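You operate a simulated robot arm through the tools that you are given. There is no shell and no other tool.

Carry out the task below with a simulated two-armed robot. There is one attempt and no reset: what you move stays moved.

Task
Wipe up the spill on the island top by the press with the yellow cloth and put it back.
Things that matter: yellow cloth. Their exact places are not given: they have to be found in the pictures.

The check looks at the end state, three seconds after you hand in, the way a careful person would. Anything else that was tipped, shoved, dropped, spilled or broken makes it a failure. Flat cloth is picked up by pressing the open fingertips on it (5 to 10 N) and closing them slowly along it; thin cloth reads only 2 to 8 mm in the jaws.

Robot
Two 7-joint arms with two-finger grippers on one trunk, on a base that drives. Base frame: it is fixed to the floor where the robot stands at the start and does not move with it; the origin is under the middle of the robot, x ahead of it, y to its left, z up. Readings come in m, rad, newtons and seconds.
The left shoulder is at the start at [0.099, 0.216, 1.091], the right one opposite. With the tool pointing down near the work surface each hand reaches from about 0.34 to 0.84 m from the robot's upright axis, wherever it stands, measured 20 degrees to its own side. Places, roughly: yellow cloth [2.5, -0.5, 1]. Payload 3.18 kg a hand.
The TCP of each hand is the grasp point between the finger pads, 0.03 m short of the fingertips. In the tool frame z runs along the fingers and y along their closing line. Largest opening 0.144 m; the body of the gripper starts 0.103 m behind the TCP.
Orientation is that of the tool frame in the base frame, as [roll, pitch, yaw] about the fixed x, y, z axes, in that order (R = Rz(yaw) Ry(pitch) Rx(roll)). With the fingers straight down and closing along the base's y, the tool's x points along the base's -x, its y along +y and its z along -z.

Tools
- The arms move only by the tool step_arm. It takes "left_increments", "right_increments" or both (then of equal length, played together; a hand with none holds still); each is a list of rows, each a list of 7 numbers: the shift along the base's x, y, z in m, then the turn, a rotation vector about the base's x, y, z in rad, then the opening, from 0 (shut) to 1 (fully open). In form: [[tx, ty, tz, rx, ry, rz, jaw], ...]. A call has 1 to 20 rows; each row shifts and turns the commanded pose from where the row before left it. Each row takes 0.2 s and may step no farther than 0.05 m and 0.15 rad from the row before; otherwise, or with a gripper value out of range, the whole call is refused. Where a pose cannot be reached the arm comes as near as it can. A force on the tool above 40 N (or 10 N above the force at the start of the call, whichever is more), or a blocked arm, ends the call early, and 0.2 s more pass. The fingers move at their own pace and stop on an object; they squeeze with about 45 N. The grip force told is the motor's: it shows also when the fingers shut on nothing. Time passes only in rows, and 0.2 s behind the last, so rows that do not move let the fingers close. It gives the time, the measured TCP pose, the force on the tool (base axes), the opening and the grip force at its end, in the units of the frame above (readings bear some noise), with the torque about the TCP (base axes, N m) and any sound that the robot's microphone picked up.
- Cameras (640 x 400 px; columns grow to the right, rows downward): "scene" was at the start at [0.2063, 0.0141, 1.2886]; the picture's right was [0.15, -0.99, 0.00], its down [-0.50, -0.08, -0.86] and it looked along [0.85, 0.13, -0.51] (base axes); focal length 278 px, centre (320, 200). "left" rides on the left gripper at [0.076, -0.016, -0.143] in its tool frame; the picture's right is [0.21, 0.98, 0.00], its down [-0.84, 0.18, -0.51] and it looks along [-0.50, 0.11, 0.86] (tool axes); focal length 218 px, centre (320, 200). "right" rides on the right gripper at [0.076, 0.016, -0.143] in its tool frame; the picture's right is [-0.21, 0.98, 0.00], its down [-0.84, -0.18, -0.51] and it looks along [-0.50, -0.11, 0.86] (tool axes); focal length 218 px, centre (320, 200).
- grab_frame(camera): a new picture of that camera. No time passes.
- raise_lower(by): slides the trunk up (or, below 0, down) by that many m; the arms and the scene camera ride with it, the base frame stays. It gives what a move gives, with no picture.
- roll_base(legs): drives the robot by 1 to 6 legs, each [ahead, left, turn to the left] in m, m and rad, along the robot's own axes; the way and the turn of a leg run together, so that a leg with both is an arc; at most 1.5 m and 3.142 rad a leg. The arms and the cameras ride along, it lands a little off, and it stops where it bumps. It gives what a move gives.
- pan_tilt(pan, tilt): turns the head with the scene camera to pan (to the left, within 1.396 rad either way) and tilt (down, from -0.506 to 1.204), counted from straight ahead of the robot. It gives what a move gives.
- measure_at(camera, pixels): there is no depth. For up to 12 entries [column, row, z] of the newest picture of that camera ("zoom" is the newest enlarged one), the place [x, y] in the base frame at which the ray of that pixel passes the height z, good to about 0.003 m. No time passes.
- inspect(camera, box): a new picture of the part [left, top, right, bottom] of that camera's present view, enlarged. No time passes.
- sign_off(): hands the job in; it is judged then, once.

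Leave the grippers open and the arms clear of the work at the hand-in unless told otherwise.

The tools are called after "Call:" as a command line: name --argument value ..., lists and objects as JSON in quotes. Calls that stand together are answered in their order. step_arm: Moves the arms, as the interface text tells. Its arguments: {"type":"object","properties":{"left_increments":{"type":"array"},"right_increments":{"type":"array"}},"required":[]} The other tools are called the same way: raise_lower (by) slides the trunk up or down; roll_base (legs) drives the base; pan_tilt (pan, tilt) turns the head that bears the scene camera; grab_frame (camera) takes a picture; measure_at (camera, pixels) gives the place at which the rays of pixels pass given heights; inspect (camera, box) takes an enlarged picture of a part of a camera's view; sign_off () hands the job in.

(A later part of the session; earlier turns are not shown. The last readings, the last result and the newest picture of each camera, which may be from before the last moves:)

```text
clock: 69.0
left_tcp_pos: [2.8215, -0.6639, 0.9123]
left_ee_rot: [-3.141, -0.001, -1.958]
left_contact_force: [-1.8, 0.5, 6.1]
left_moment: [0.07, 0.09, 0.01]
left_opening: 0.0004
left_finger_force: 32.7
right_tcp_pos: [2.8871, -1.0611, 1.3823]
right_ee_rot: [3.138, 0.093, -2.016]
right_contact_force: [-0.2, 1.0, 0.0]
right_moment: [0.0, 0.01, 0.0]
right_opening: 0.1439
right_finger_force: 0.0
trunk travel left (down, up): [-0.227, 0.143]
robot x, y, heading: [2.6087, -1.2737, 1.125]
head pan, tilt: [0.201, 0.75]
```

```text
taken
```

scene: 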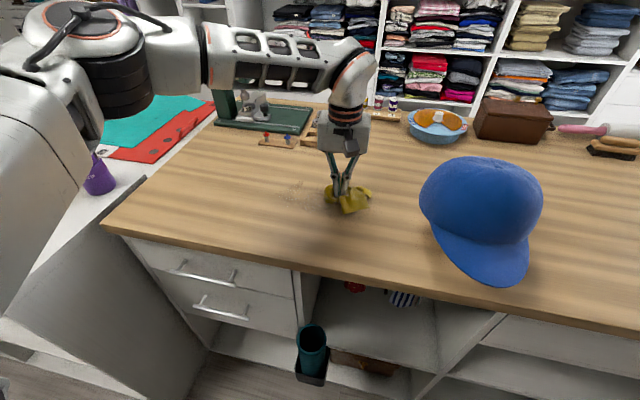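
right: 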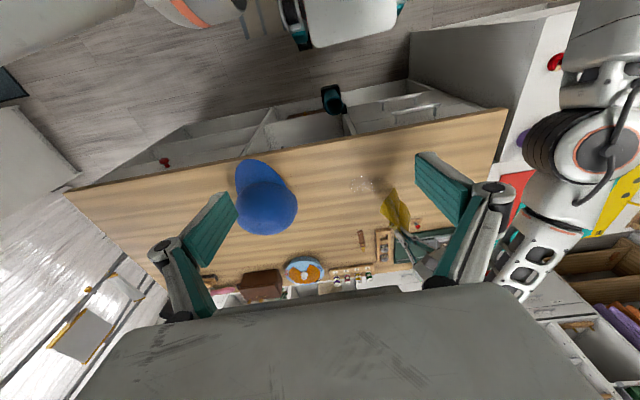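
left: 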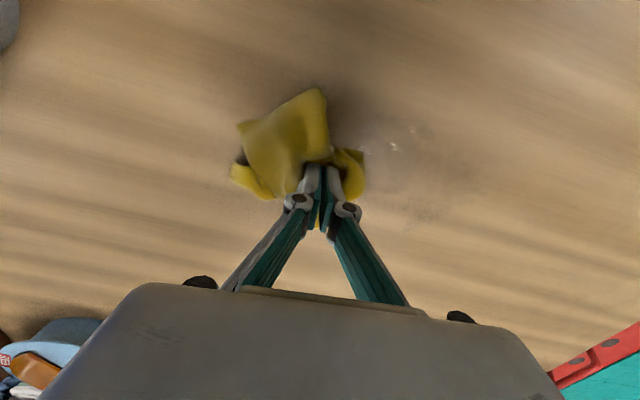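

The first stroke is done at 6 N. I'll zoom on the puddle (scene about (300,195), left camera about (400,150)) to see what is left of it.

Call:
inspect --camera "left" --box '[320, 90, 520, 215]'

Call:
inspect --camera "scene" --box '[250, 150, 410, 250]'

```text
3.20 times, centred on (420, 152) of left
```

zoom: 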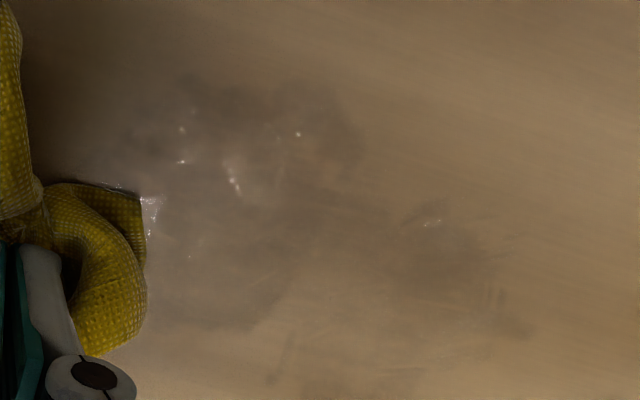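

```text
4.00 times, centred on (330, 200) of scene
```

zoom: 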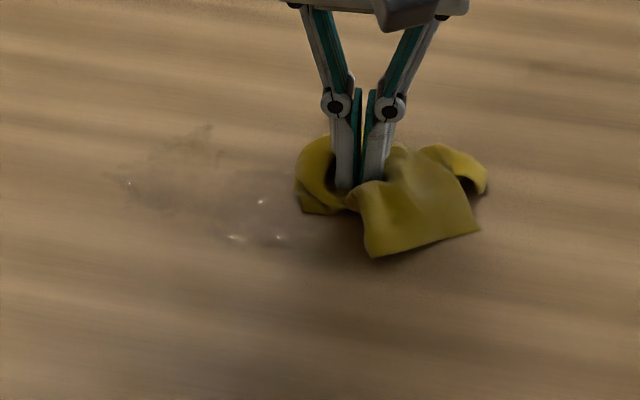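

The puddle is thinner but smeared. It now reaches about zoom (110–350, 125–250) in the scene view. I'll measure that area.

Call:
measure_at --camera "zoom" --pixels '[[110, 182, 0.88], [205, 128, 0.88], [145, 215, 0.88], [230, 250, 0.88], [340, 250, 0.88], [300, 170, 0.88], [220, 190, 0.88], [160, 155, 0.88]]'

Call:
inspect --camera "left" --box '[320, 90, 520, 215]'

Call:
measure_at --camera "zoom" --pixels '[[40, 120, 0.88], [220, 85, 0.88], [340, 100, 0.88], [370, 160, 0.88], [490, 260, 0.88], [540, 330, 0.88], [220, 330, 0.88], [400, 340, 0.88], [430, 220, 0.88], [140, 280, 0.88]]'

```text
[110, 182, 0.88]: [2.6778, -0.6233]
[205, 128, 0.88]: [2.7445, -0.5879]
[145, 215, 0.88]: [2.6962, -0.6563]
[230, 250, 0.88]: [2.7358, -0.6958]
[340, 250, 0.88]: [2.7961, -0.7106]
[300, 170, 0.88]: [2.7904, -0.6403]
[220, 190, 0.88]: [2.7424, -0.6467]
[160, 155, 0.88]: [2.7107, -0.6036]
```

```text
3.20 times, centred on (420, 152) of left
```

zoom: 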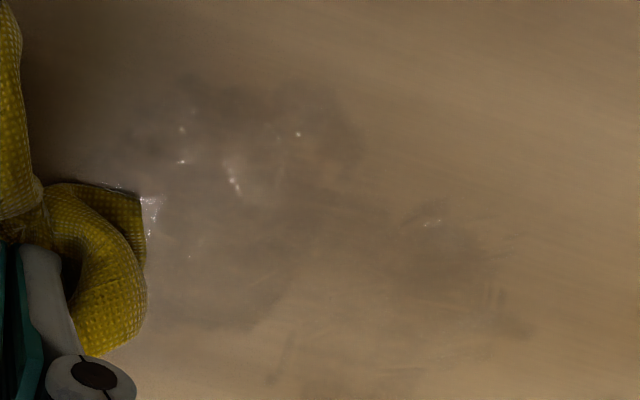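

```text
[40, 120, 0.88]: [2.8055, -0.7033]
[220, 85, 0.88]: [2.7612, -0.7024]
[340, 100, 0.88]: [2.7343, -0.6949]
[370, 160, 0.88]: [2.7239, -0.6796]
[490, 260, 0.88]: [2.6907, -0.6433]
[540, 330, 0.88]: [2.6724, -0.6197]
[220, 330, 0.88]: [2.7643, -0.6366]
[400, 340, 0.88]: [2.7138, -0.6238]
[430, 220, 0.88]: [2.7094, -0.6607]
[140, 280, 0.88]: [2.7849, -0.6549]
```

The wet area now spans about x 2.67–2.83, y -0.71 to -0.59. I'll keep wiping with overlapping strokes. The next is a leftward stroke, shifted 3 cm towards me.

Call:
step_arm --left_increments '[[-0.0045, -0.0145, 0, 0, 0, 0, 0.0], [-0.0045, -0.0145, 0, 0, 0, 0, 0.0], [-0.0162, 0.0078, 0, 0, 0, 0, 0.0], [-0.0162, 0.0078, 0, 0, 0, 0, 0.0], [-0.0162, 0.0078, 0, 0, 0, 0, 0.0], [-0.0162, 0.0078, 0, 0, 0, 0, 0.0], [-0.0162, 0.0078, 0, 0, 0, 0, 0.0], [-0.0162, 0.0078, 0, 0, 0, 0, 0.0], [-0.0162, 0.0078, 0, 0, 0, 0, 0.0], [-0.0162, 0.0078, 0, 0, 0, 0, 0.0], [-0.0162, 0.0078, 0, 0, 0, 0, 0.0], [-0.0162, 0.0078, 0, 0, 0, 0, 0.0]]'

Call:
inspect --camera "scene" --box '[230, 140, 410, 252]'

Call:
grab_frame --camera "left"

```text
clock: 71.6
left_tcp_pos: [2.6512, -0.6166, 0.9102]
left_ee_rot: [3.14, 0.0, -1.96]
left_contact_force: [1.9, -1.6, 6.0]
left_moment: [0.0, -0.07, 0.03]
left_opening: 0.0006
left_finger_force: 32.2
right_tcp_pos: [2.8862, -1.0618, 1.383]
right_ee_rot: [3.136, 0.094, -2.015]
right_contact_force: [-0.5, 0.7, 0.6]
right_moment: [-0.01, -0.04, 0.0]
right_opening: 0.1438
right_finger_force: 0.2
trunk travel left (down, up): [-0.227, 0.143]
robot x, y, heading: [2.6092, -1.2761, 1.13]
head pan, tilt: [0.201, 0.75]
```

```text
3.56 times, centred on (320, 196) of scene
```

zoom: 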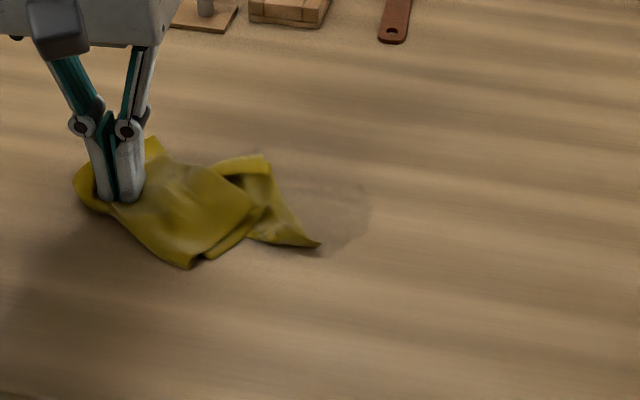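

```text
taken
```

left: 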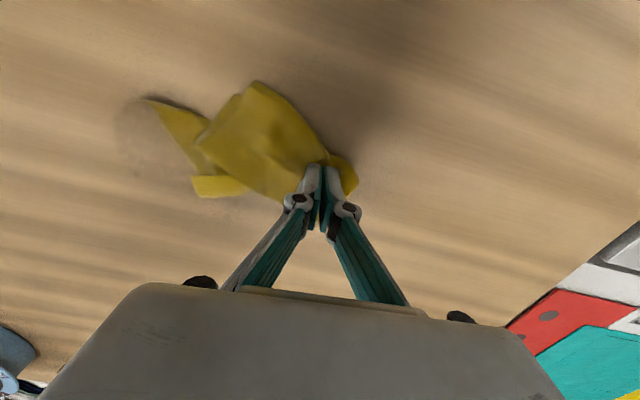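

The leftward stroke went well at 6 N. Part of the wet area still shows right of the cloth at zoom (270–370, 180–250). Next is a rightward stroke a bit nearer to me.

Call:
step_arm --left_increments '[[-0.0055, -0.011, 0, 0, 0, 0, 0.0], [-0.0055, -0.011, 0, 0, 0, 0, 0.0], [0.0166, -0.008, 0, 0, 0, 0, 0.0], [0.0166, -0.008, 0, 0, 0, 0, 0.0], [0.0166, -0.008, 0, 0, 0, 0, 0.0], [0.0166, -0.008, 0, 0, 0, 0, 0.0], [0.0166, -0.008, 0, 0, 0, 0, 0.0], [0.0166, -0.008, 0, 0, 0, 0, 0.0], [0.0166, -0.008, 0, 0, 0, 0, 0.0], [0.0166, -0.008, 0, 0, 0, 0, 0.0], [0.0166, -0.008, 0, 0, 0, 0, 0.0], [0.0166, -0.008, 0, 0, 0, 0, 0.0]]'

Call:
inspect --camera "scene" --box '[230, 140, 410, 252]'

Call:
inspect --camera "left" --box '[280, 70, 540, 232]'

```text
clock: 74.2
left_tcp_pos: [2.8055, -0.7195, 0.9116]
left_ee_rot: [3.141, -0.001, -1.961]
left_contact_force: [-0.4, 1.0, 1.2]
left_moment: [0.0, 0.06, -0.01]
left_opening: 0.0006
left_finger_force: 33.2
right_tcp_pos: [2.887, -1.0605, 1.3823]
right_ee_rot: [3.136, 0.092, -2.017]
right_contact_force: [-0.1, 0.1, 0.1]
right_moment: [0.0, 0.02, -0.02]
right_opening: 0.1441
right_finger_force: 0.1
trunk travel left (down, up): [-0.227, 0.143]
robot x, y, heading: [2.6085, -1.2765, 1.132]
head pan, tilt: [0.201, 0.75]
```

```text
3.56 times, centred on (320, 196) of scene
```

zoom: 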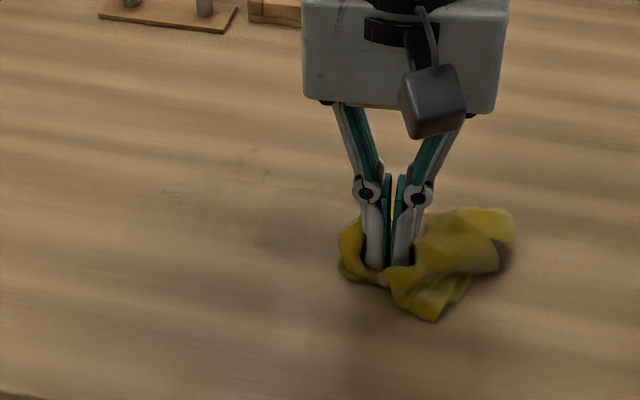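

```text
2.46 times, centred on (410, 151) of left
```

zoom: 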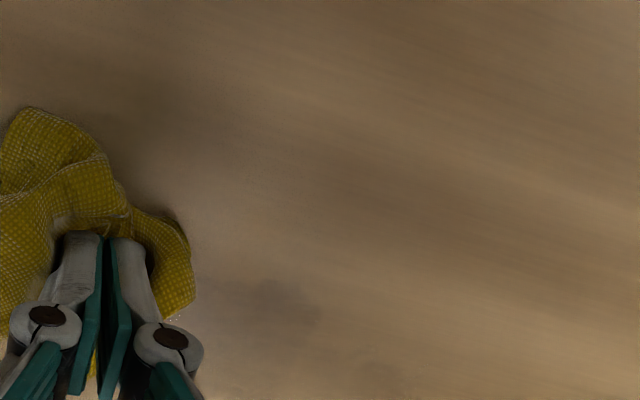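

Most of it is gone. A faint patch remains at left-camera zoom (200–320, 270–350), with very faint spots in the scene zoom at (170,190) and (250,155). I'll measure these.

Call:
measure_at --camera "zoom" --pixels '[[205, 310, 0.88], [260, 280, 0.88], [320, 320, 0.88], [260, 350, 0.88], [380, 370, 0.88], [200, 380, 0.88]]'

Call:
inspect --camera "scene" --box '[250, 170, 350, 232]'

Call:
measure_at --camera "zoom" --pixels '[[50, 100, 0.88], [200, 80, 0.88], [250, 220, 0.88], [350, 150, 0.88], [350, 230, 0.88]]'

```text
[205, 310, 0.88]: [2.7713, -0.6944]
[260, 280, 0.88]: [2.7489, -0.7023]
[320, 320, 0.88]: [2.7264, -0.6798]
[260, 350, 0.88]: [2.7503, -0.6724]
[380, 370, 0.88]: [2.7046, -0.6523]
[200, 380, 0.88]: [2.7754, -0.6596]
```

```text
6.40 times, centred on (300, 201) of scene
```

zoom: 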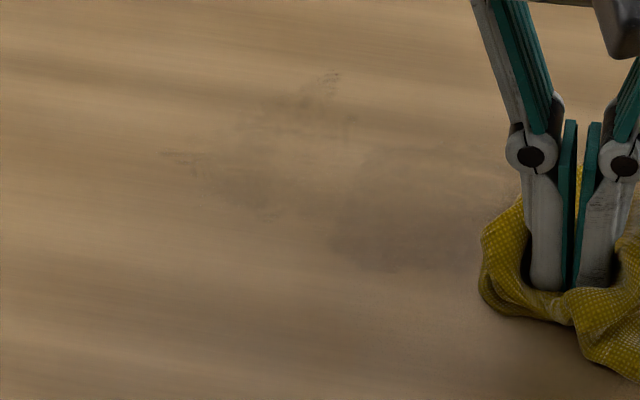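

```text
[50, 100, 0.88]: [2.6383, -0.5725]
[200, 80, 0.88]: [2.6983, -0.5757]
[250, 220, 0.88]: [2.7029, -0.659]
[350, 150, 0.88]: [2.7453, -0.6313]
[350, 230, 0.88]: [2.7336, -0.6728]
```

Faint remains are at zoom (330–490,160–275), (160–280,150–215) and (240–350,70–130). I'll measure their limits.

Call:
measure_at --camera "zoom" --pixels '[[165, 155, 0.88], [335, 75, 0.88], [270, 215, 0.88], [480, 170, 0.88], [400, 275, 0.88], [480, 240, 0.88], [240, 120, 0.88], [410, 160, 0.88]]'

```text
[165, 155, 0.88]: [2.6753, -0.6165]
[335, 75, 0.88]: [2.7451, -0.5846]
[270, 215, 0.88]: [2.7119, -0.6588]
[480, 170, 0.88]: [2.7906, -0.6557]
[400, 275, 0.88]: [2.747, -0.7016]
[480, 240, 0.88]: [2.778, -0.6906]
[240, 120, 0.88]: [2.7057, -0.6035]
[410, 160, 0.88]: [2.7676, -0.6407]
```

I'll continue with a leftward stroke through the main remaining patch, pressed 1 mm deeper, then a rightward stroke 2.5 cm farther from me.

Call:
step_arm --left_increments '[[0.0075, 0.0155, -0.001, 0, 0, 0, 0.0], [-0.0162, 0.0078, 0, 0, 0, 0, 0.0], [-0.0162, 0.0078, 0, 0, 0, 0, 0.0], [-0.0162, 0.0078, 0, 0, 0, 0, 0.0], [-0.0162, 0.0078, 0, 0, 0, 0, 0.0], [-0.0162, 0.0078, 0, 0, 0, 0, 0.0], [-0.0162, 0.0078, 0, 0, 0, 0, 0.0], [-0.0162, 0.0078, 0, 0, 0, 0, 0.0], [-0.0162, 0.0078, 0, 0, 0, 0, 0.0], [-0.0162, 0.0078, 0, 0, 0, 0, 0.0], [-0.0162, 0.0078, 0, 0, 0, 0, 0.0]]'

Call:
step_arm --left_increments '[[0.0055, 0.0112, 0, 0, 0, 0, 0.0], [0.0055, 0.0112, 0, 0, 0, 0, 0.0], [0.0166, -0.008, 0, 0, 0, 0, 0.0], [0.0166, -0.008, 0, 0, 0, 0, 0.0], [0.0166, -0.008, 0, 0, 0, 0, 0.0], [0.0166, -0.008, 0, 0, 0, 0, 0.0], [0.0166, -0.008, 0, 0, 0, 0, 0.0], [0.0166, -0.008, 0, 0, 0, 0, 0.0], [0.0166, -0.008, 0, 0, 0, 0, 0.0], [0.0166, -0.008, 0, 0, 0, 0, 0.0], [0.0166, -0.008, 0, 0, 0, 0, 0.0], [0.0166, -0.008, 0, 0, 0, 0, 0.0]]'

Call:
inspect --camera "scene" --box '[230, 150, 390, 250]'

Call:
inspect --camera "left" --box '[280, 70, 540, 232]'

```text
clock: 76.6
left_tcp_pos: [2.6506, -0.6258, 0.9098]
left_ee_rot: [3.14, -0.001, -1.961]
left_contact_force: [1.3, -0.4, 2.9]
left_moment: [0.0, -0.02, -0.03]
left_opening: 0.0007
left_finger_force: 32.5
right_tcp_pos: [2.8871, -1.0623, 1.3825]
right_ee_rot: [3.137, 0.094, -2.017]
right_contact_force: [0.1, 0.2, 0.2]
right_moment: [0.04, -0.02, -0.03]
right_opening: 0.1441
right_finger_force: 0.0
trunk travel left (down, up): [-0.227, 0.143]
robot x, y, heading: [2.6099, -1.2731, 1.13]
head pan, tilt: [0.201, 0.75]
```

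```text
clock: 79.2
left_tcp_pos: [2.8286, -0.6812, 0.9114]
left_ee_rot: [3.141, -0.001, -1.959]
left_contact_force: [-0.1, 0.2, 2.2]
left_moment: [0.01, 0.06, 0.01]
left_opening: 0.0008
left_finger_force: 33.6
right_tcp_pos: [2.8866, -1.0629, 1.3824]
right_ee_rot: [3.137, 0.093, -2.015]
right_contact_force: [-0.6, 0.1, 0.2]
right_moment: [0.02, 0.0, 0.02]
right_opening: 0.1441
right_finger_force: 0.2
trunk travel left (down, up): [-0.227, 0.143]
robot x, y, heading: [2.6082, -1.2762, 1.134]
head pan, tilt: [0.201, 0.75]
```

```text
4.00 times, centred on (310, 200) of scene
```

zoom: 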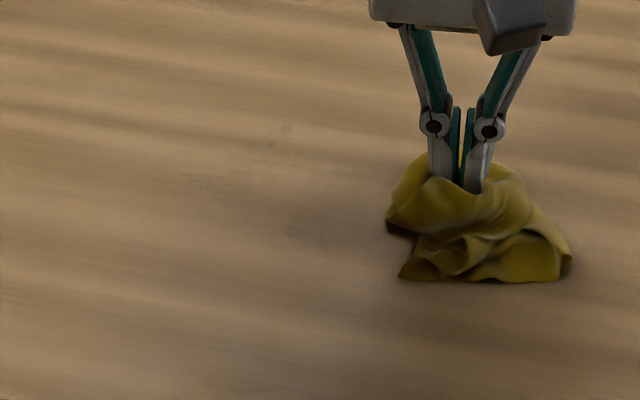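

```text
2.46 times, centred on (410, 151) of left
```

zoom: 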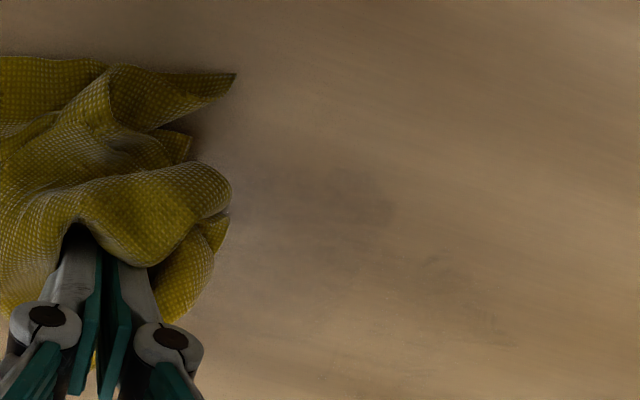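

Only a faint film is left: left-camera zoom (250–390, 150–250) and (420–520, 255–350). I'll measure it and aim the next strokes there with a bit more pressure.

Call:
measure_at --camera "zoom" --pixels '[[250, 150, 0.88], [320, 165, 0.88], [390, 215, 0.88], [320, 260, 0.88], [250, 230, 0.88], [430, 260, 0.88], [515, 345, 0.88], [420, 340, 0.88]]'

```text
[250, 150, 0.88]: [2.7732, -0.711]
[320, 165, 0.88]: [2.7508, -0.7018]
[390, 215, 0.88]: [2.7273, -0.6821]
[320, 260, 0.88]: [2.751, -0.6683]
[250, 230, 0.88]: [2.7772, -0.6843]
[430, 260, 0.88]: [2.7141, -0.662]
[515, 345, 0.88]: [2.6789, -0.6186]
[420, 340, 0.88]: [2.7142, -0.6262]
```

Next: a leftward stroke through (2.752,-0.685), then a rightward one through (2.70,-0.63), pressing about 1 mm more.

Call:
step_arm --left_increments '[[-0.008, -0.0165, -0.0005, 0, 0, 0, 0.0], [-0.008, -0.0165, -0.0005, 0, 0, 0, 0.0], [-0.0162, 0.0078, 0, 0, 0, 0, 0.0], [-0.0162, 0.0078, 0, 0, 0, 0, 0.0], [-0.0162, 0.0078, 0, 0, 0, 0, 0.0], [-0.0162, 0.0078, 0, 0, 0, 0, 0.0], [-0.0162, 0.0078, 0, 0, 0, 0, 0.0], [-0.0162, 0.0078, 0, 0, 0, 0, 0.0], [-0.0162, 0.0078, 0, 0, 0, 0, 0.0], [-0.0162, 0.0078, 0, 0, 0, 0, 0.0], [-0.0162, 0.0078, 0, 0, 0, 0, 0.0], [-0.0162, 0.0078, 0, 0, 0, 0, 0.0], [-0.0162, 0.0078, 0, 0, 0, 0, 0.0]]'

Call:
step_arm --left_increments '[[0.0055, 0.0112, 0, 0, 0, 0, 0.0], [0.0055, 0.0112, 0, 0, 0, 0, 0.0], [0.0166, -0.008, 0, 0, 0, 0, 0.0], [0.0166, -0.008, 0, 0, 0, 0, 0.0], [0.0166, -0.008, 0, 0, 0, 0, 0.0], [0.0166, -0.008, 0, 0, 0, 0, 0.0], [0.0166, -0.008, 0, 0, 0, 0, 0.0], [0.0166, -0.008, 0, 0, 0, 0, 0.0], [0.0166, -0.008, 0, 0, 0, 0, 0.0], [0.0166, -0.008, 0, 0, 0, 0, 0.0], [0.0166, -0.008, 0, 0, 0, 0, 0.0], [0.0166, -0.008, 0, 0, 0, 0, 0.0], [0.0166, -0.008, 0, 0, 0, 0, 0.0]]'

Call:
inspect --camera "scene" --box '[230, 150, 390, 250]'

Call:
inspect --camera "left" --box '[280, 70, 540, 232]'

```text
clock: 82.0
left_tcp_pos: [2.6326, -0.6313, 0.91]
left_ee_rot: [3.14, 0.002, -1.958]
left_contact_force: [1.9, -0.8, 9.6]
left_moment: [0.02, -0.02, -0.04]
left_opening: 0.0007
left_finger_force: 32.3
right_tcp_pos: [2.8865, -1.0622, 1.383]
right_ee_rot: [3.135, 0.096, -2.017]
right_contact_force: [-0.2, 0.0, 0.1]
right_moment: [0.01, -0.03, 0.03]
right_opening: 0.1439
right_finger_force: 0.0
trunk travel left (down, up): [-0.227, 0.143]
robot x, y, heading: [2.6089, -1.2735, 1.13]
head pan, tilt: [0.201, 0.75]
```

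```text
clock: 84.8
left_tcp_pos: [2.8281, -0.6954, 0.9103]
left_ee_rot: [-3.141, 0.001, -1.958]
left_contact_force: [-2.9, 0.4, 15.7]
left_moment: [0.05, 0.18, 0.01]
left_opening: 0.0004
left_finger_force: 32.9
right_tcp_pos: [2.8861, -1.0636, 1.3826]
right_ee_rot: [3.135, 0.095, -2.016]
right_contact_force: [-0.5, 0.1, 0.1]
right_moment: [0.01, 0.03, -0.02]
right_opening: 0.1441
right_finger_force: 0.0
trunk travel left (down, up): [-0.227, 0.143]
robot x, y, heading: [2.6072, -1.2752, 1.125]
head pan, tilt: [0.201, 0.75]
```

```text
4.00 times, centred on (310, 200) of scene
```

zoom: 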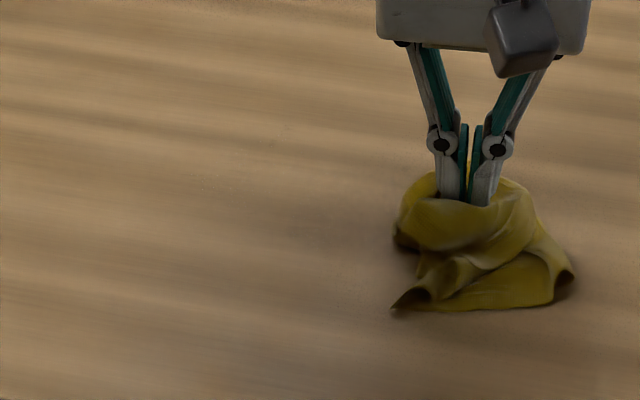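

```text
2.46 times, centred on (410, 151) of left
```

zoom: 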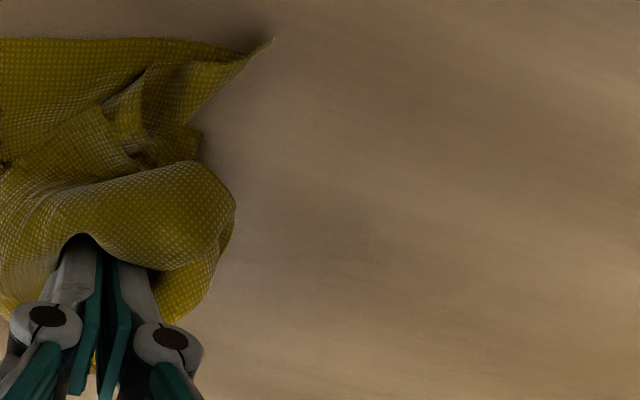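

A very faint film remains at left-camera zoom (250–380,190–280). One more pair of strokes: leftward through it, then rightward along the far side.

Call:
step_arm --left_increments '[[-0.0087, -0.018, 0.0005, 0, 0, 0, 0.0], [-0.0162, 0.0078, 0, 0, 0, 0, 0.0], [-0.0162, 0.0078, 0, 0, 0, 0, 0.0], [-0.0162, 0.0078, 0, 0, 0, 0, 0.0], [-0.0162, 0.0078, 0, 0, 0, 0, 0.0], [-0.0162, 0.0078, 0, 0, 0, 0, 0.0], [-0.0162, 0.0078, 0, 0, 0, 0, 0.0], [-0.0162, 0.0078, 0, 0, 0, 0, 0.0], [-0.0162, 0.0078, 0, 0, 0, 0, 0.0], [-0.0162, 0.0078, 0, 0, 0, 0, 0.0], [-0.0162, 0.0078, 0, 0, 0, 0, 0.0], [-0.0162, 0.0078, 0, 0, 0, 0, 0.0], [-0.0162, 0.0078, 0, 0, 0, 0, 0.0]]'

Call:
step_arm --left_increments '[[0.01, 0.02, 0, 0, 0, 0, 0.0], [0.01, 0.02, 0, 0, 0, 0, 0.0], [0.0166, -0.008, 0, 0, 0, 0, 0.0], [0.0166, -0.008, 0, 0, 0, 0, 0.0], [0.0166, -0.008, 0, 0, 0, 0, 0.0], [0.0166, -0.008, 0, 0, 0, 0, 0.0], [0.0166, -0.008, 0, 0, 0, 0, 0.0], [0.0166, -0.008, 0, 0, 0, 0, 0.0], [0.0166, -0.008, 0, 0, 0, 0, 0.0], [0.0166, -0.008, 0, 0, 0, 0, 0.0], [0.0166, -0.008, 0, 0, 0, 0, 0.0], [0.0166, -0.008, 0, 0, 0, 0, 0.0], [0.0166, -0.008, 0, 0, 0, 0, 0.0]]'

Call:
inspect --camera "scene" --box '[230, 150, 390, 250]'

Call:
inspect --camera "left" --box '[280, 70, 540, 232]'

```text
clock: 87.6
left_tcp_pos: [2.6222, -0.6187, 0.9103]
left_ee_rot: [3.142, 0.0, -1.96]
left_contact_force: [0.0, -0.2, 2.0]
left_moment: [-0.02, -0.04, 0.05]
left_opening: 0.0006
left_finger_force: 32.3
right_tcp_pos: [2.8864, -1.0614, 1.382]
right_ee_rot: [3.137, 0.092, -2.016]
right_contact_force: [-0.5, 0.3, 0.4]
right_moment: [-0.03, -0.01, -0.03]
right_opening: 0.144
right_finger_force: 0.1
trunk travel left (down, up): [-0.227, 0.143]
robot x, y, heading: [2.6091, -1.2738, 1.128]
head pan, tilt: [0.201, 0.75]
```

```text
clock: 90.4
left_tcp_pos: [2.828, -0.6691, 0.9102]
left_ee_rot: [3.14, -0.001, -1.957]
left_contact_force: [0.2, 0.1, 1.5]
left_moment: [0.05, 0.02, 0.03]
left_opening: 0.0007
left_finger_force: 32.6
right_tcp_pos: [2.887, -1.0625, 1.384]
right_ee_rot: [3.136, 0.092, -2.014]
right_contact_force: [0.3, 0.4, -0.7]
right_moment: [0.01, 0.01, -0.01]
right_opening: 0.1439
right_finger_force: 0.2
trunk travel left (down, up): [-0.227, 0.143]
robot x, y, heading: [2.6059, -1.2794, 1.131]
head pan, tilt: [0.201, 0.75]
```

```text
4.00 times, centred on (310, 200) of scene
```

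zoom: 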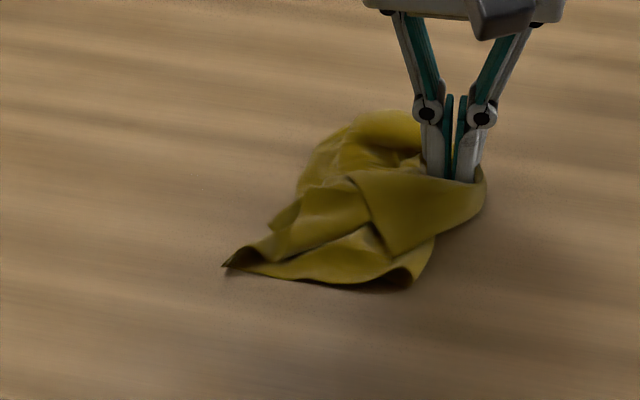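

```text
2.46 times, centred on (410, 151) of left
```

zoom: 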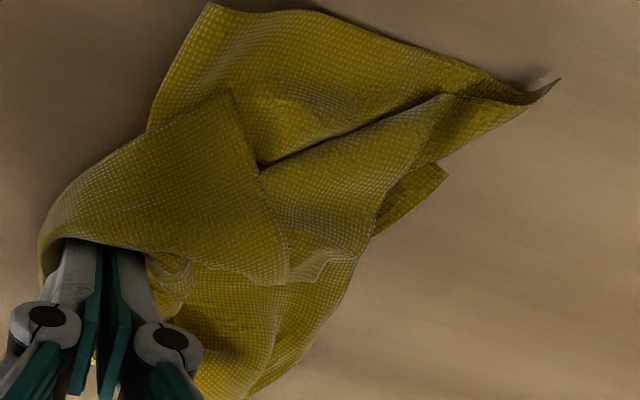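

The visible part is clean now. I'll lift the cloth 0.17 m to inspect the surface below it.

Call:
step_arm --left_increments '[[0, 0, 0.02, 0, 0, 0, 0.0], [0, 0, 0.04, 0, 0, 0, 0.0], [-0.01, 0.005, 0.045, 0, 0, 0, 0.0], [-0.02, 0.01, 0.04, 0, 0, 0, 0.0], [-0.03, 0.015, 0.02, 0, 0, 0, 0.0], [0, 0, 0, 0, 0, 0, 0.0]]'

Call:
grab_frame --camera "scene"

Call:
inspect --camera "scene" --box '[230, 150, 390, 250]'

Call:
grab_frame --camera "left"

Call:
grab_frame --camera "right"

```text
clock: 91.8
left_tcp_pos: [2.7718, -0.6387, 1.0743]
left_ee_rot: [3.139, -0.001, -1.96]
left_contact_force: [0.6, 0.1, 0.8]
left_moment: [-0.02, 0.04, 0.01]
left_opening: 0.0006
left_finger_force: 32.3
right_tcp_pos: [2.8869, -1.0621, 1.3817]
right_ee_rot: [3.136, 0.092, -2.015]
right_contact_force: [-0.7, 0.0, -0.3]
right_moment: [-0.02, 0.03, -0.01]
right_opening: 0.1439
right_finger_force: 0.1
trunk travel left (down, up): [-0.227, 0.143]
robot x, y, heading: [2.6098, -1.2762, 1.131]
head pan, tilt: [0.201, 0.75]
```

```text
taken
```

scene: 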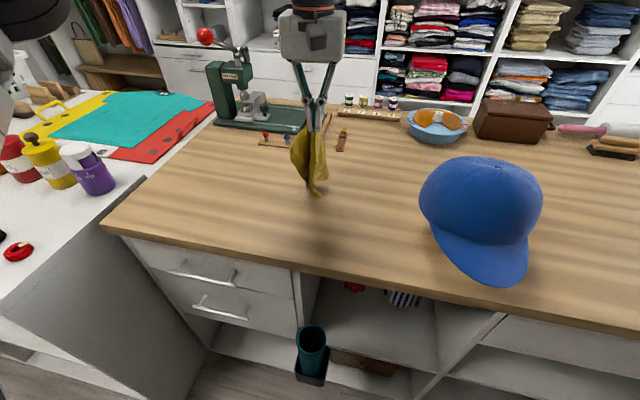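

```text
4.00 times, centred on (310, 200) of scene
```

zoom: 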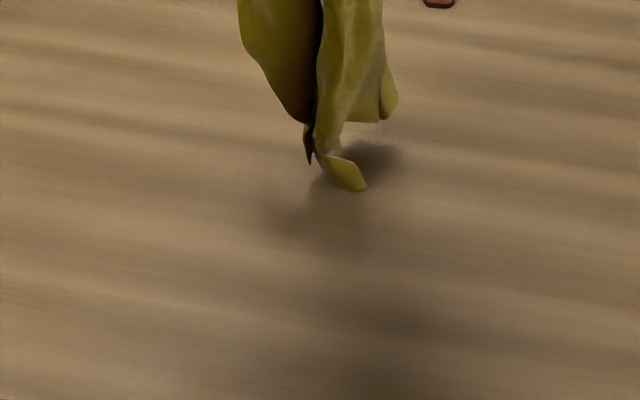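

```text
taken
```

left: 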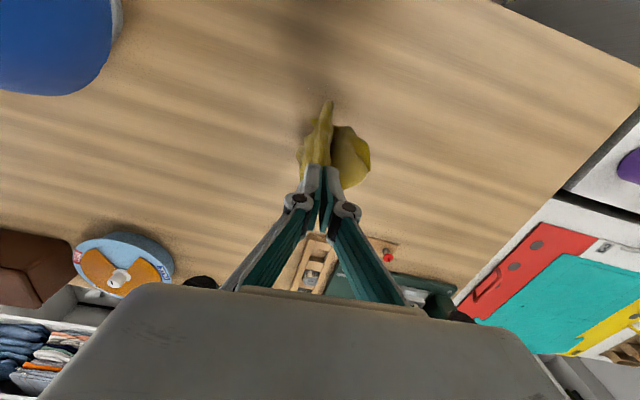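

```text
taken
```

right: 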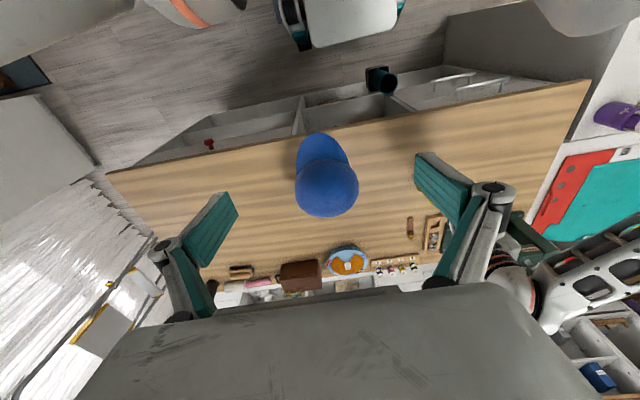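

The cloth and hand cast shadows here, so I can't judge the surface yet. I'll raise the hand a little more and drive the base 0.2 m back to the left. That brings the cloth towards its own place and clears the view of the wiped area.

Call:
step_arm --left_increments '[[0, 0, 0.02, 0, 0, 0, 0.0], [0, 0, 0.02, 0, 0, 0, 0.0]]'

Call:
roll_base --legs '[[0, 0.21, 0]]'

Call:
pan_tilt --pan -0.1 --tilt 0.75

Call:
grab_frame --camera "scene"

Call:
inspect --camera "scene" --box '[300, 140, 460, 240]'

Call:
grab_frame --camera "left"

```text
clock: 92.4
left_tcp_pos: [2.7683, -0.6393, 1.1144]
left_ee_rot: [-3.139, -0.001, -1.959]
left_contact_force: [-1.4, 0.2, 0.3]
left_moment: [0.04, -0.01, -0.01]
left_opening: 0.0
left_finger_force: 32.0
right_tcp_pos: [2.8867, -1.0613, 1.3833]
right_ee_rot: [3.135, 0.093, -2.018]
right_contact_force: [-0.2, -0.5, -0.8]
right_moment: [0.03, -0.01, 0.03]
right_opening: 0.1442
right_finger_force: 0.1
trunk travel left (down, up): [-0.227, 0.143]
robot x, y, heading: [2.6083, -1.2741, 1.129]
head pan, tilt: [0.201, 0.75]
```

```text
clock: 94.8
left_tcp_pos: [2.5859, -0.55, 1.1144]
left_ee_rot: [-3.14, -0.003, -1.965]
left_contact_force: [0.0, 0.2, 0.3]
left_moment: [-0.02, -0.04, 0.01]
left_opening: 0.0
left_finger_force: 31.7
right_tcp_pos: [2.7027, -0.9747, 1.3814]
right_ee_rot: [3.137, 0.092, -2.02]
right_contact_force: [0.5, 0.1, 0.1]
right_moment: [-0.02, -0.03, -0.03]
right_opening: 0.1438
right_finger_force: 0.1
trunk travel left (down, up): [-0.227, 0.143]
robot x, y, heading: [2.4228, -1.1849, 1.121]
head pan, tilt: [0.201, 0.75]
```

```text
clock: 95.6
left_tcp_pos: [2.5861, -0.5511, 1.1136]
left_ee_rot: [3.138, 0.0, -1.963]
left_contact_force: [0.0, 0.3, 0.8]
left_moment: [0.02, 0.01, 0.02]
left_opening: 0.0003
left_finger_force: 32.3
right_tcp_pos: [2.704, -0.9737, 1.3833]
right_ee_rot: [3.136, 0.091, -2.019]
right_contact_force: [-0.3, -0.2, 0.2]
right_moment: [0.02, 0.0, 0.03]
right_opening: 0.144
right_finger_force: 0.1
trunk travel left (down, up): [-0.227, 0.143]
robot x, y, heading: [2.4228, -1.1835, 1.122]
head pan, tilt: [-0.099, 0.75]
```

```text
taken
```

scene: 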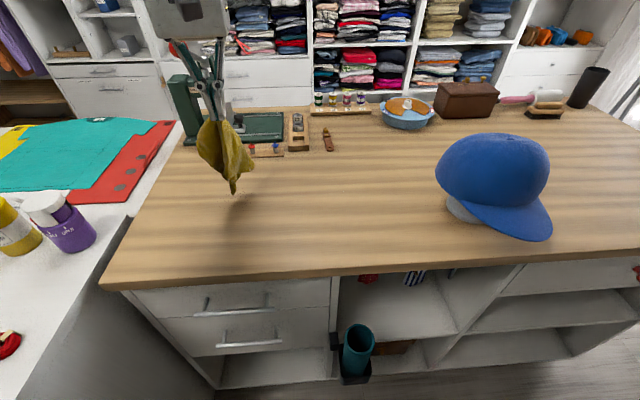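

```text
4.00 times, centred on (380, 190) of scene
```

zoom: 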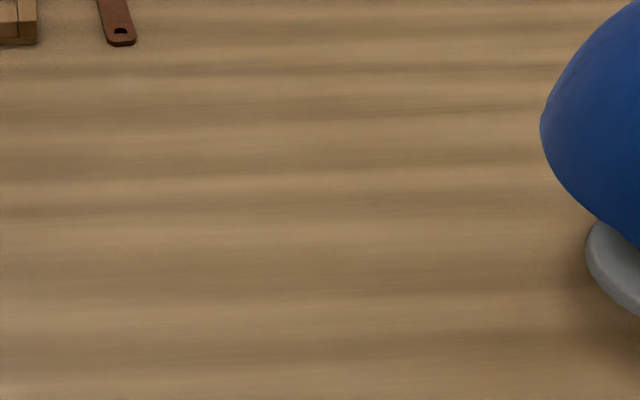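

```text
taken
```

left: 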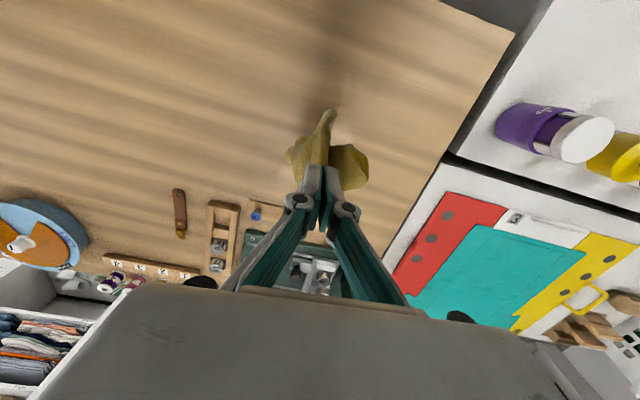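

The wiped area is around scene pixel (331,224). I'll zoom closely there, in both cameras, to look for remains.

Call:
inspect --camera "scene" --box '[270, 180, 390, 255]'

Call:
inspect --camera "left" --box '[100, 20, 340, 170]'

Call:
inspect --camera "right" --box '[300, 120, 460, 220]'

```text
5.33 times, centred on (330, 218) of scene
```

zoom: 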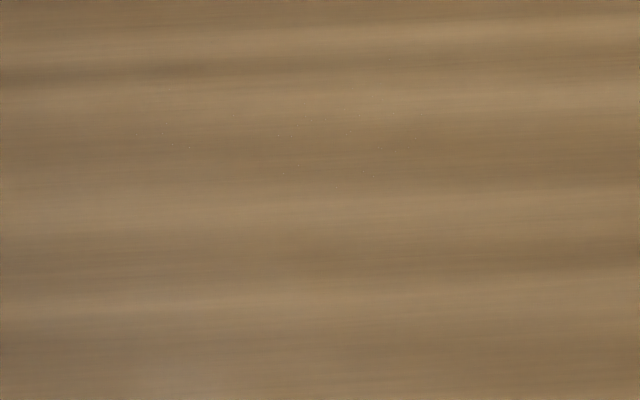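

```text
2.67 times, centred on (220, 95) of left
```

zoom: 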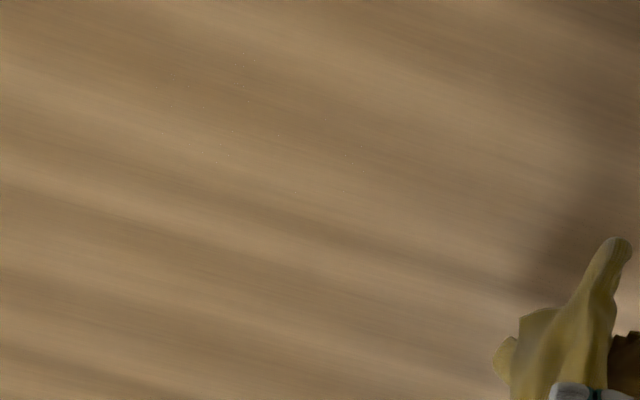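

```text
4.00 times, centred on (380, 170) of right
```

zoom: 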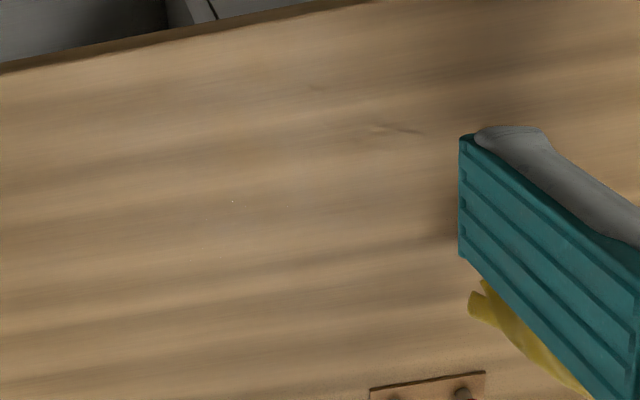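

Only tiny specks remain: scene zoom about (160–415,115–190), and right-camera zoom (232,202), (315,88) and (400,130). I'll measure them to decide whether one more wipe is worthwhile.

Call:
measure_at --camera "zoom" --pixels '[[400, 130, 0.88], [315, 88, 0.88], [232, 202, 0.88], [285, 207, 0.88]]'

Call:
measure_at --camera "scene" --pixels '[[301, 205, 0.88], [348, 206, 0.88], [334, 215, 0.88], [327, 202, 0.88], [331, 224, 0.88]]'

Call:
inspect --camera "right" --box '[350, 130, 430, 180]'

Call:
inspect --camera "scene" --box '[290, 192, 360, 236]'

```text
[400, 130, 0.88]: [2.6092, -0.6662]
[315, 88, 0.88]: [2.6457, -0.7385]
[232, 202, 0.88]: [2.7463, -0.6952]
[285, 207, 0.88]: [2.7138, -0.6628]
```

```text
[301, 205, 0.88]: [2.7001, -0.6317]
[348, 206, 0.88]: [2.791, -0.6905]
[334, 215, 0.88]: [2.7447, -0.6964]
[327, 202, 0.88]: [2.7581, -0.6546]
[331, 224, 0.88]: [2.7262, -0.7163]
```

```text
8.00 times, centred on (390, 155) of right
```

zoom: 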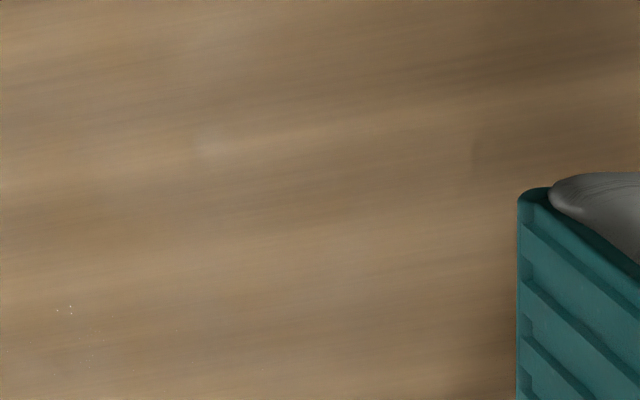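

```text
9.09 times, centred on (325, 214) of scene
```

zoom: 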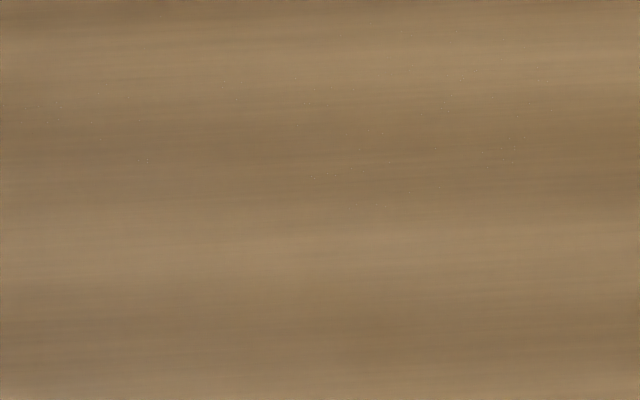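

Only micro-specks of film remain, over x 2.70–2.79, y -0.63 to -0.70. To be thorough I'll go back 0.2 m to the right and give that area a few more firm strokes.

Call:
roll_base --legs '[[0, -0.2, 0.01]]'

Call:
pan_tilt --pan 0.2 --tilt 0.75

Call:
grab_frame --camera "scene"

```text
clock: 98.0
left_tcp_pos: [2.7672, -0.6389, 1.1143]
left_ee_rot: [3.139, -0.001, -1.955]
left_contact_force: [0.2, -0.8, 0.1]
left_moment: [0.01, 0.02, 0.04]
left_opening: 0.0
left_finger_force: 32.7
right_tcp_pos: [2.8878, -1.0612, 1.3828]
right_ee_rot: [3.137, 0.092, -2.011]
right_contact_force: [0.4, 0.6, -0.2]
right_moment: [0.01, 0.03, 0.01]
right_opening: 0.1441
right_finger_force: 0.1
trunk travel left (down, up): [-0.227, 0.143]
robot x, y, heading: [2.6076, -1.2772, 1.134]
head pan, tilt: [-0.099, 0.75]
```

```text
clock: 98.8
left_tcp_pos: [2.7672, -0.6371, 1.1136]
left_ee_rot: [-3.141, -0.001, -1.954]
left_contact_force: [-0.2, 0.2, -0.1]
left_moment: [0.01, -0.03, -0.02]
left_opening: 0.0
left_finger_force: 32.1
right_tcp_pos: [2.8868, -1.0601, 1.3819]
right_ee_rot: [3.135, 0.092, -2.01]
right_contact_force: [0.4, -0.8, -0.2]
right_moment: [0.02, 0.0, 0.0]
right_opening: 0.144
right_finger_force: 0.0
trunk travel left (down, up): [-0.227, 0.143]
robot x, y, heading: [2.6072, -1.2715, 1.129]
head pan, tilt: [0.201, 0.75]
```

```text
taken
```

scene: 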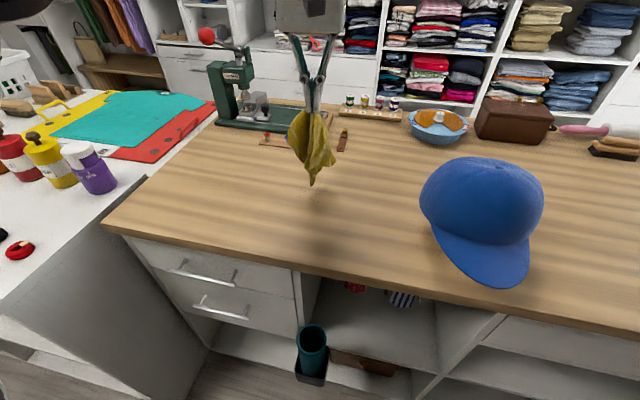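

The hand is over the area. I'll lower at the left side of the area and make rightward, leftward and rightward strokes over it.

Call:
step_arm --left_increments '[[-0.0187, 0, -0.0315, 0, 0, 0, 0.0], [-0.0187, 0, -0.0315, 0, 0, 0, 0.0], [-0.0187, 0, -0.0315, 0, 0, 0, 0.0], [-0.0187, 0, -0.0315, 0, 0, 0, 0.0], [-0.0187, 0, -0.0315, 0, 0, 0, 0.0], [-0.0187, 0, -0.0315, 0, 0, 0, 0.0], [0, 0, -0.008, 0, 0, 0, 0.0], [0, 0, -0.006, 0, 0, 0, 0.0], [0, 0, -0.002, 0, 0, 0, 0.0], [0, 0, 0, 0, 0, 0, 0.0]]'

```text
clock: 101.0
left_tcp_pos: [2.6558, -0.6377, 0.9101]
left_ee_rot: [-3.141, 0.001, -1.955]
left_contact_force: [0.6, 0.3, 8.3]
left_moment: [0.07, -0.07, -0.03]
left_opening: 0.0001
left_finger_force: 31.8
right_tcp_pos: [2.8881, -1.0624, 1.3827]
right_ee_rot: [3.136, 0.093, -2.012]
right_contact_force: [-0.2, 0.9, -0.5]
right_moment: [0.0, -0.01, -0.05]
right_opening: 0.1442
right_finger_force: 0.0
trunk travel left (down, up): [-0.227, 0.143]
robot x, y, heading: [2.6109, -1.2764, 1.134]
head pan, tilt: [0.201, 0.75]
```

Contact is at 8.3 N. Now the strokes across.

Call:
step_arm --left_increments '[[0.0165, -0.008, 0, 0, 0, 0, 0.0], [0.0165, -0.008, 0, 0, 0, 0, 0.0], [0.0165, -0.008, 0, 0, 0, 0, 0.0], [0.0165, -0.008, 0, 0, 0, 0, 0.0], [0.0165, -0.008, 0, 0, 0, 0, 0.0], [0.0165, -0.008, 0, 0, 0, 0, 0.0], [0.0165, -0.008, 0, 0, 0, 0, 0.0], [0.0165, -0.008, 0, 0, 0, 0, 0.0], [0.0165, -0.008, 0, 0, 0, 0, 0.0], [0.0096, 0.0198, 0, 0, 0, 0, 0.0]]'

Call:
step_arm --left_increments '[[-0.0165, 0.008, 0, 0, 0, 0, 0.0], [-0.0165, 0.008, 0, 0, 0, 0, 0.0], [-0.0165, 0.008, 0, 0, 0, 0, 0.0], [-0.0165, 0.008, 0, 0, 0, 0, 0.0], [-0.0165, 0.008, 0, 0, 0, 0, 0.0], [-0.0165, 0.008, 0, 0, 0, 0, 0.0], [-0.0165, 0.008, 0, 0, 0, 0, 0.0], [-0.0165, 0.008, 0, 0, 0, 0, 0.0], [-0.0165, 0.008, 0, 0, 0, 0, 0.0], [0.0096, 0.0198, 0, 0, 0, 0, 0.0]]'

Call:
step_arm --left_increments '[[0.0165, -0.008, 0, 0, 0, 0, 0.0], [0.0165, -0.008, 0, 0, 0, 0, 0.0], [0.0165, -0.008, 0, 0, 0, 0, 0.0], [0.0165, -0.008, 0, 0, 0, 0, 0.0], [0.0165, -0.008, 0, 0, 0, 0, 0.0], [0.0165, -0.008, 0, 0, 0, 0, 0.0], [0.0165, -0.008, 0, 0, 0, 0, 0.0], [0.0165, -0.008, 0, 0, 0, 0, 0.0], [0.0165, -0.008, 0, 0, 0, 0, 0.0]]'

Call:
grab_frame --camera "scene"

```text
clock: 103.2
left_tcp_pos: [2.8139, -0.6921, 0.9105]
left_ee_rot: [3.141, -0.005, -1.955]
left_contact_force: [-0.2, -1.2, 4.2]
left_moment: [-0.01, 0.01, -0.02]
left_opening: 0.0002
left_finger_force: 32.2
right_tcp_pos: [2.8875, -1.0611, 1.382]
right_ee_rot: [3.136, 0.092, -2.011]
right_contact_force: [-1.3, -0.1, -0.1]
right_moment: [-0.01, 0.02, 0.01]
right_opening: 0.1441
right_finger_force: 0.2
trunk travel left (down, up): [-0.227, 0.143]
robot x, y, heading: [2.6148, -1.2778, 1.134]
head pan, tilt: [0.201, 0.75]
```

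```text
clock: 105.5
left_tcp_pos: [2.6736, -0.5985, 0.9094]
left_ee_rot: [3.141, -0.002, -1.954]
left_contact_force: [-2.8, -1.5, 7.7]
left_moment: [0.03, -0.01, -0.01]
left_opening: 0.0
left_finger_force: 32.4
right_tcp_pos: [2.8885, -1.0604, 1.3815]
right_ee_rot: [3.136, 0.092, -2.011]
right_contact_force: [1.1, -0.4, 0.2]
right_moment: [-0.02, 0.04, -0.01]
right_opening: 0.1442
right_finger_force: 0.1
trunk travel left (down, up): [-0.227, 0.143]
robot x, y, heading: [2.6067, -1.2724, 1.134]
head pan, tilt: [0.201, 0.75]
```

```text
clock: 107.5
left_tcp_pos: [2.8226, -0.6703, 0.9087]
left_ee_rot: [-3.14, 0.0, -1.952]
left_contact_force: [-2.6, 0.3, 8.0]
left_moment: [0.1, 0.05, 0.04]
left_opening: 0.0
left_finger_force: 32.5
right_tcp_pos: [2.8868, -1.0605, 1.3824]
right_ee_rot: [3.137, 0.095, -2.011]
right_contact_force: [0.8, 0.0, 0.3]
right_moment: [0.04, 0.0, 0.02]
right_opening: 0.1441
right_finger_force: 0.1
trunk travel left (down, up): [-0.227, 0.143]
robot x, y, heading: [2.6066, -1.2754, 1.13]
head pan, tilt: [0.201, 0.75]
```

```text
taken
```

scene: 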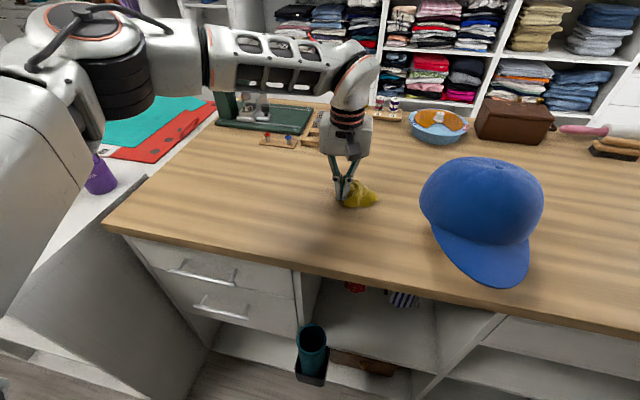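

Three more strokes at 4–8 N are done. I'll inspect the wiped area left of the cloth.

Call:
inspect --camera "scene" --box '[250, 165, 370, 240]'

Call:
inspect --camera "left" --box '[280, 70, 540, 232]'

```text
5.33 times, centred on (310, 202) of scene
```

zoom: 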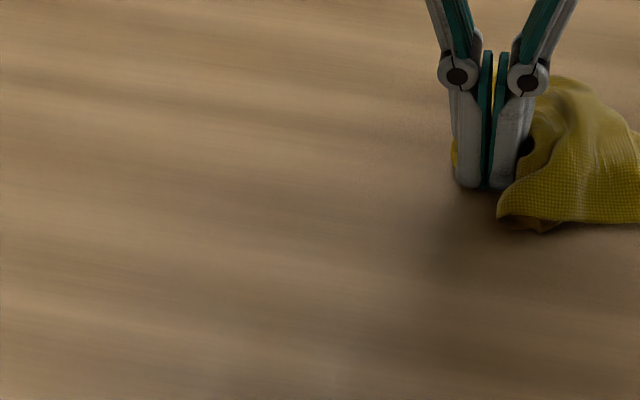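

```text
2.46 times, centred on (410, 151) of left
```

zoom: 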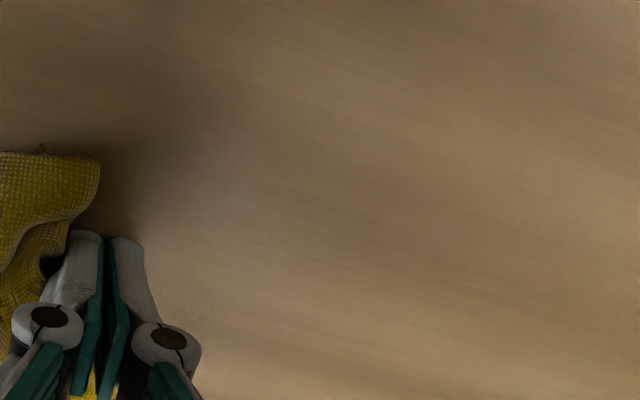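

The area is clean now. I'll lift the cloth high (0.2 m), pulling the hand back left, and check it is still held.

Call:
step_arm --left_increments '[[0, 0, 0.02, 0, 0, 0, 0.0], [0, 0, 0.04, 0, 0, 0, 0.0], [-0.01, 0.005, 0.045, 0, 0, 0, 0.0], [-0.02, 0.01, 0.04, 0, 0, 0, 0.0], [-0.03, 0.015, 0.035, 0, 0, 0, 0.0], [0, 0, 0.025, 0, 0, 0, 0.0], [0, 0, 0, 0, 0, 0, 0.0]]'

Call:
grab_frame --camera "scene"

Call:
grab_frame --camera "left"

```text
clock: 109.0
left_tcp_pos: [2.7624, -0.6402, 1.1131]
left_ee_rot: [3.141, -0.002, -1.953]
left_contact_force: [-0.2, -0.2, 0.4]
left_moment: [0.0, -0.05, 0.0]
left_opening: 0.0
left_finger_force: 32.0
right_tcp_pos: [2.8873, -1.0606, 1.3817]
right_ee_rot: [3.137, 0.092, -2.01]
right_contact_force: [0.8, 0.1, -0.3]
right_moment: [-0.01, -0.02, -0.03]
right_opening: 0.1442
right_finger_force: 0.0
trunk travel left (down, up): [-0.227, 0.143]
robot x, y, heading: [2.6104, -1.2733, 1.133]
head pan, tilt: [0.201, 0.75]
```

```text
taken
```

scene: 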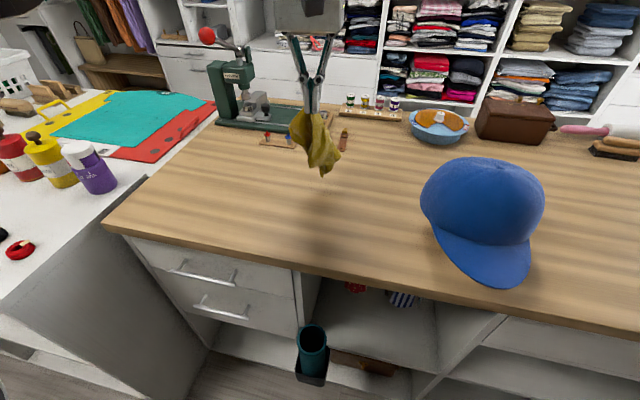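

```text
taken
```

left: 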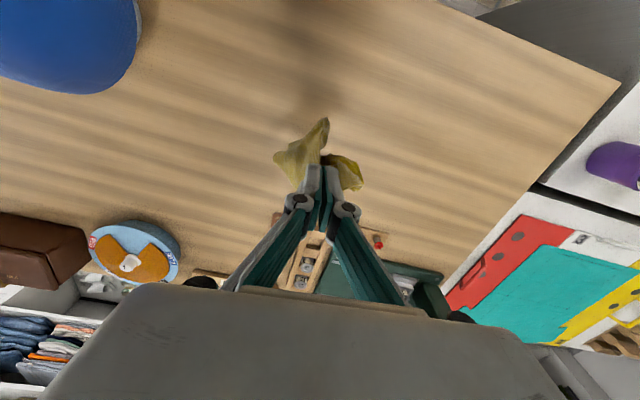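

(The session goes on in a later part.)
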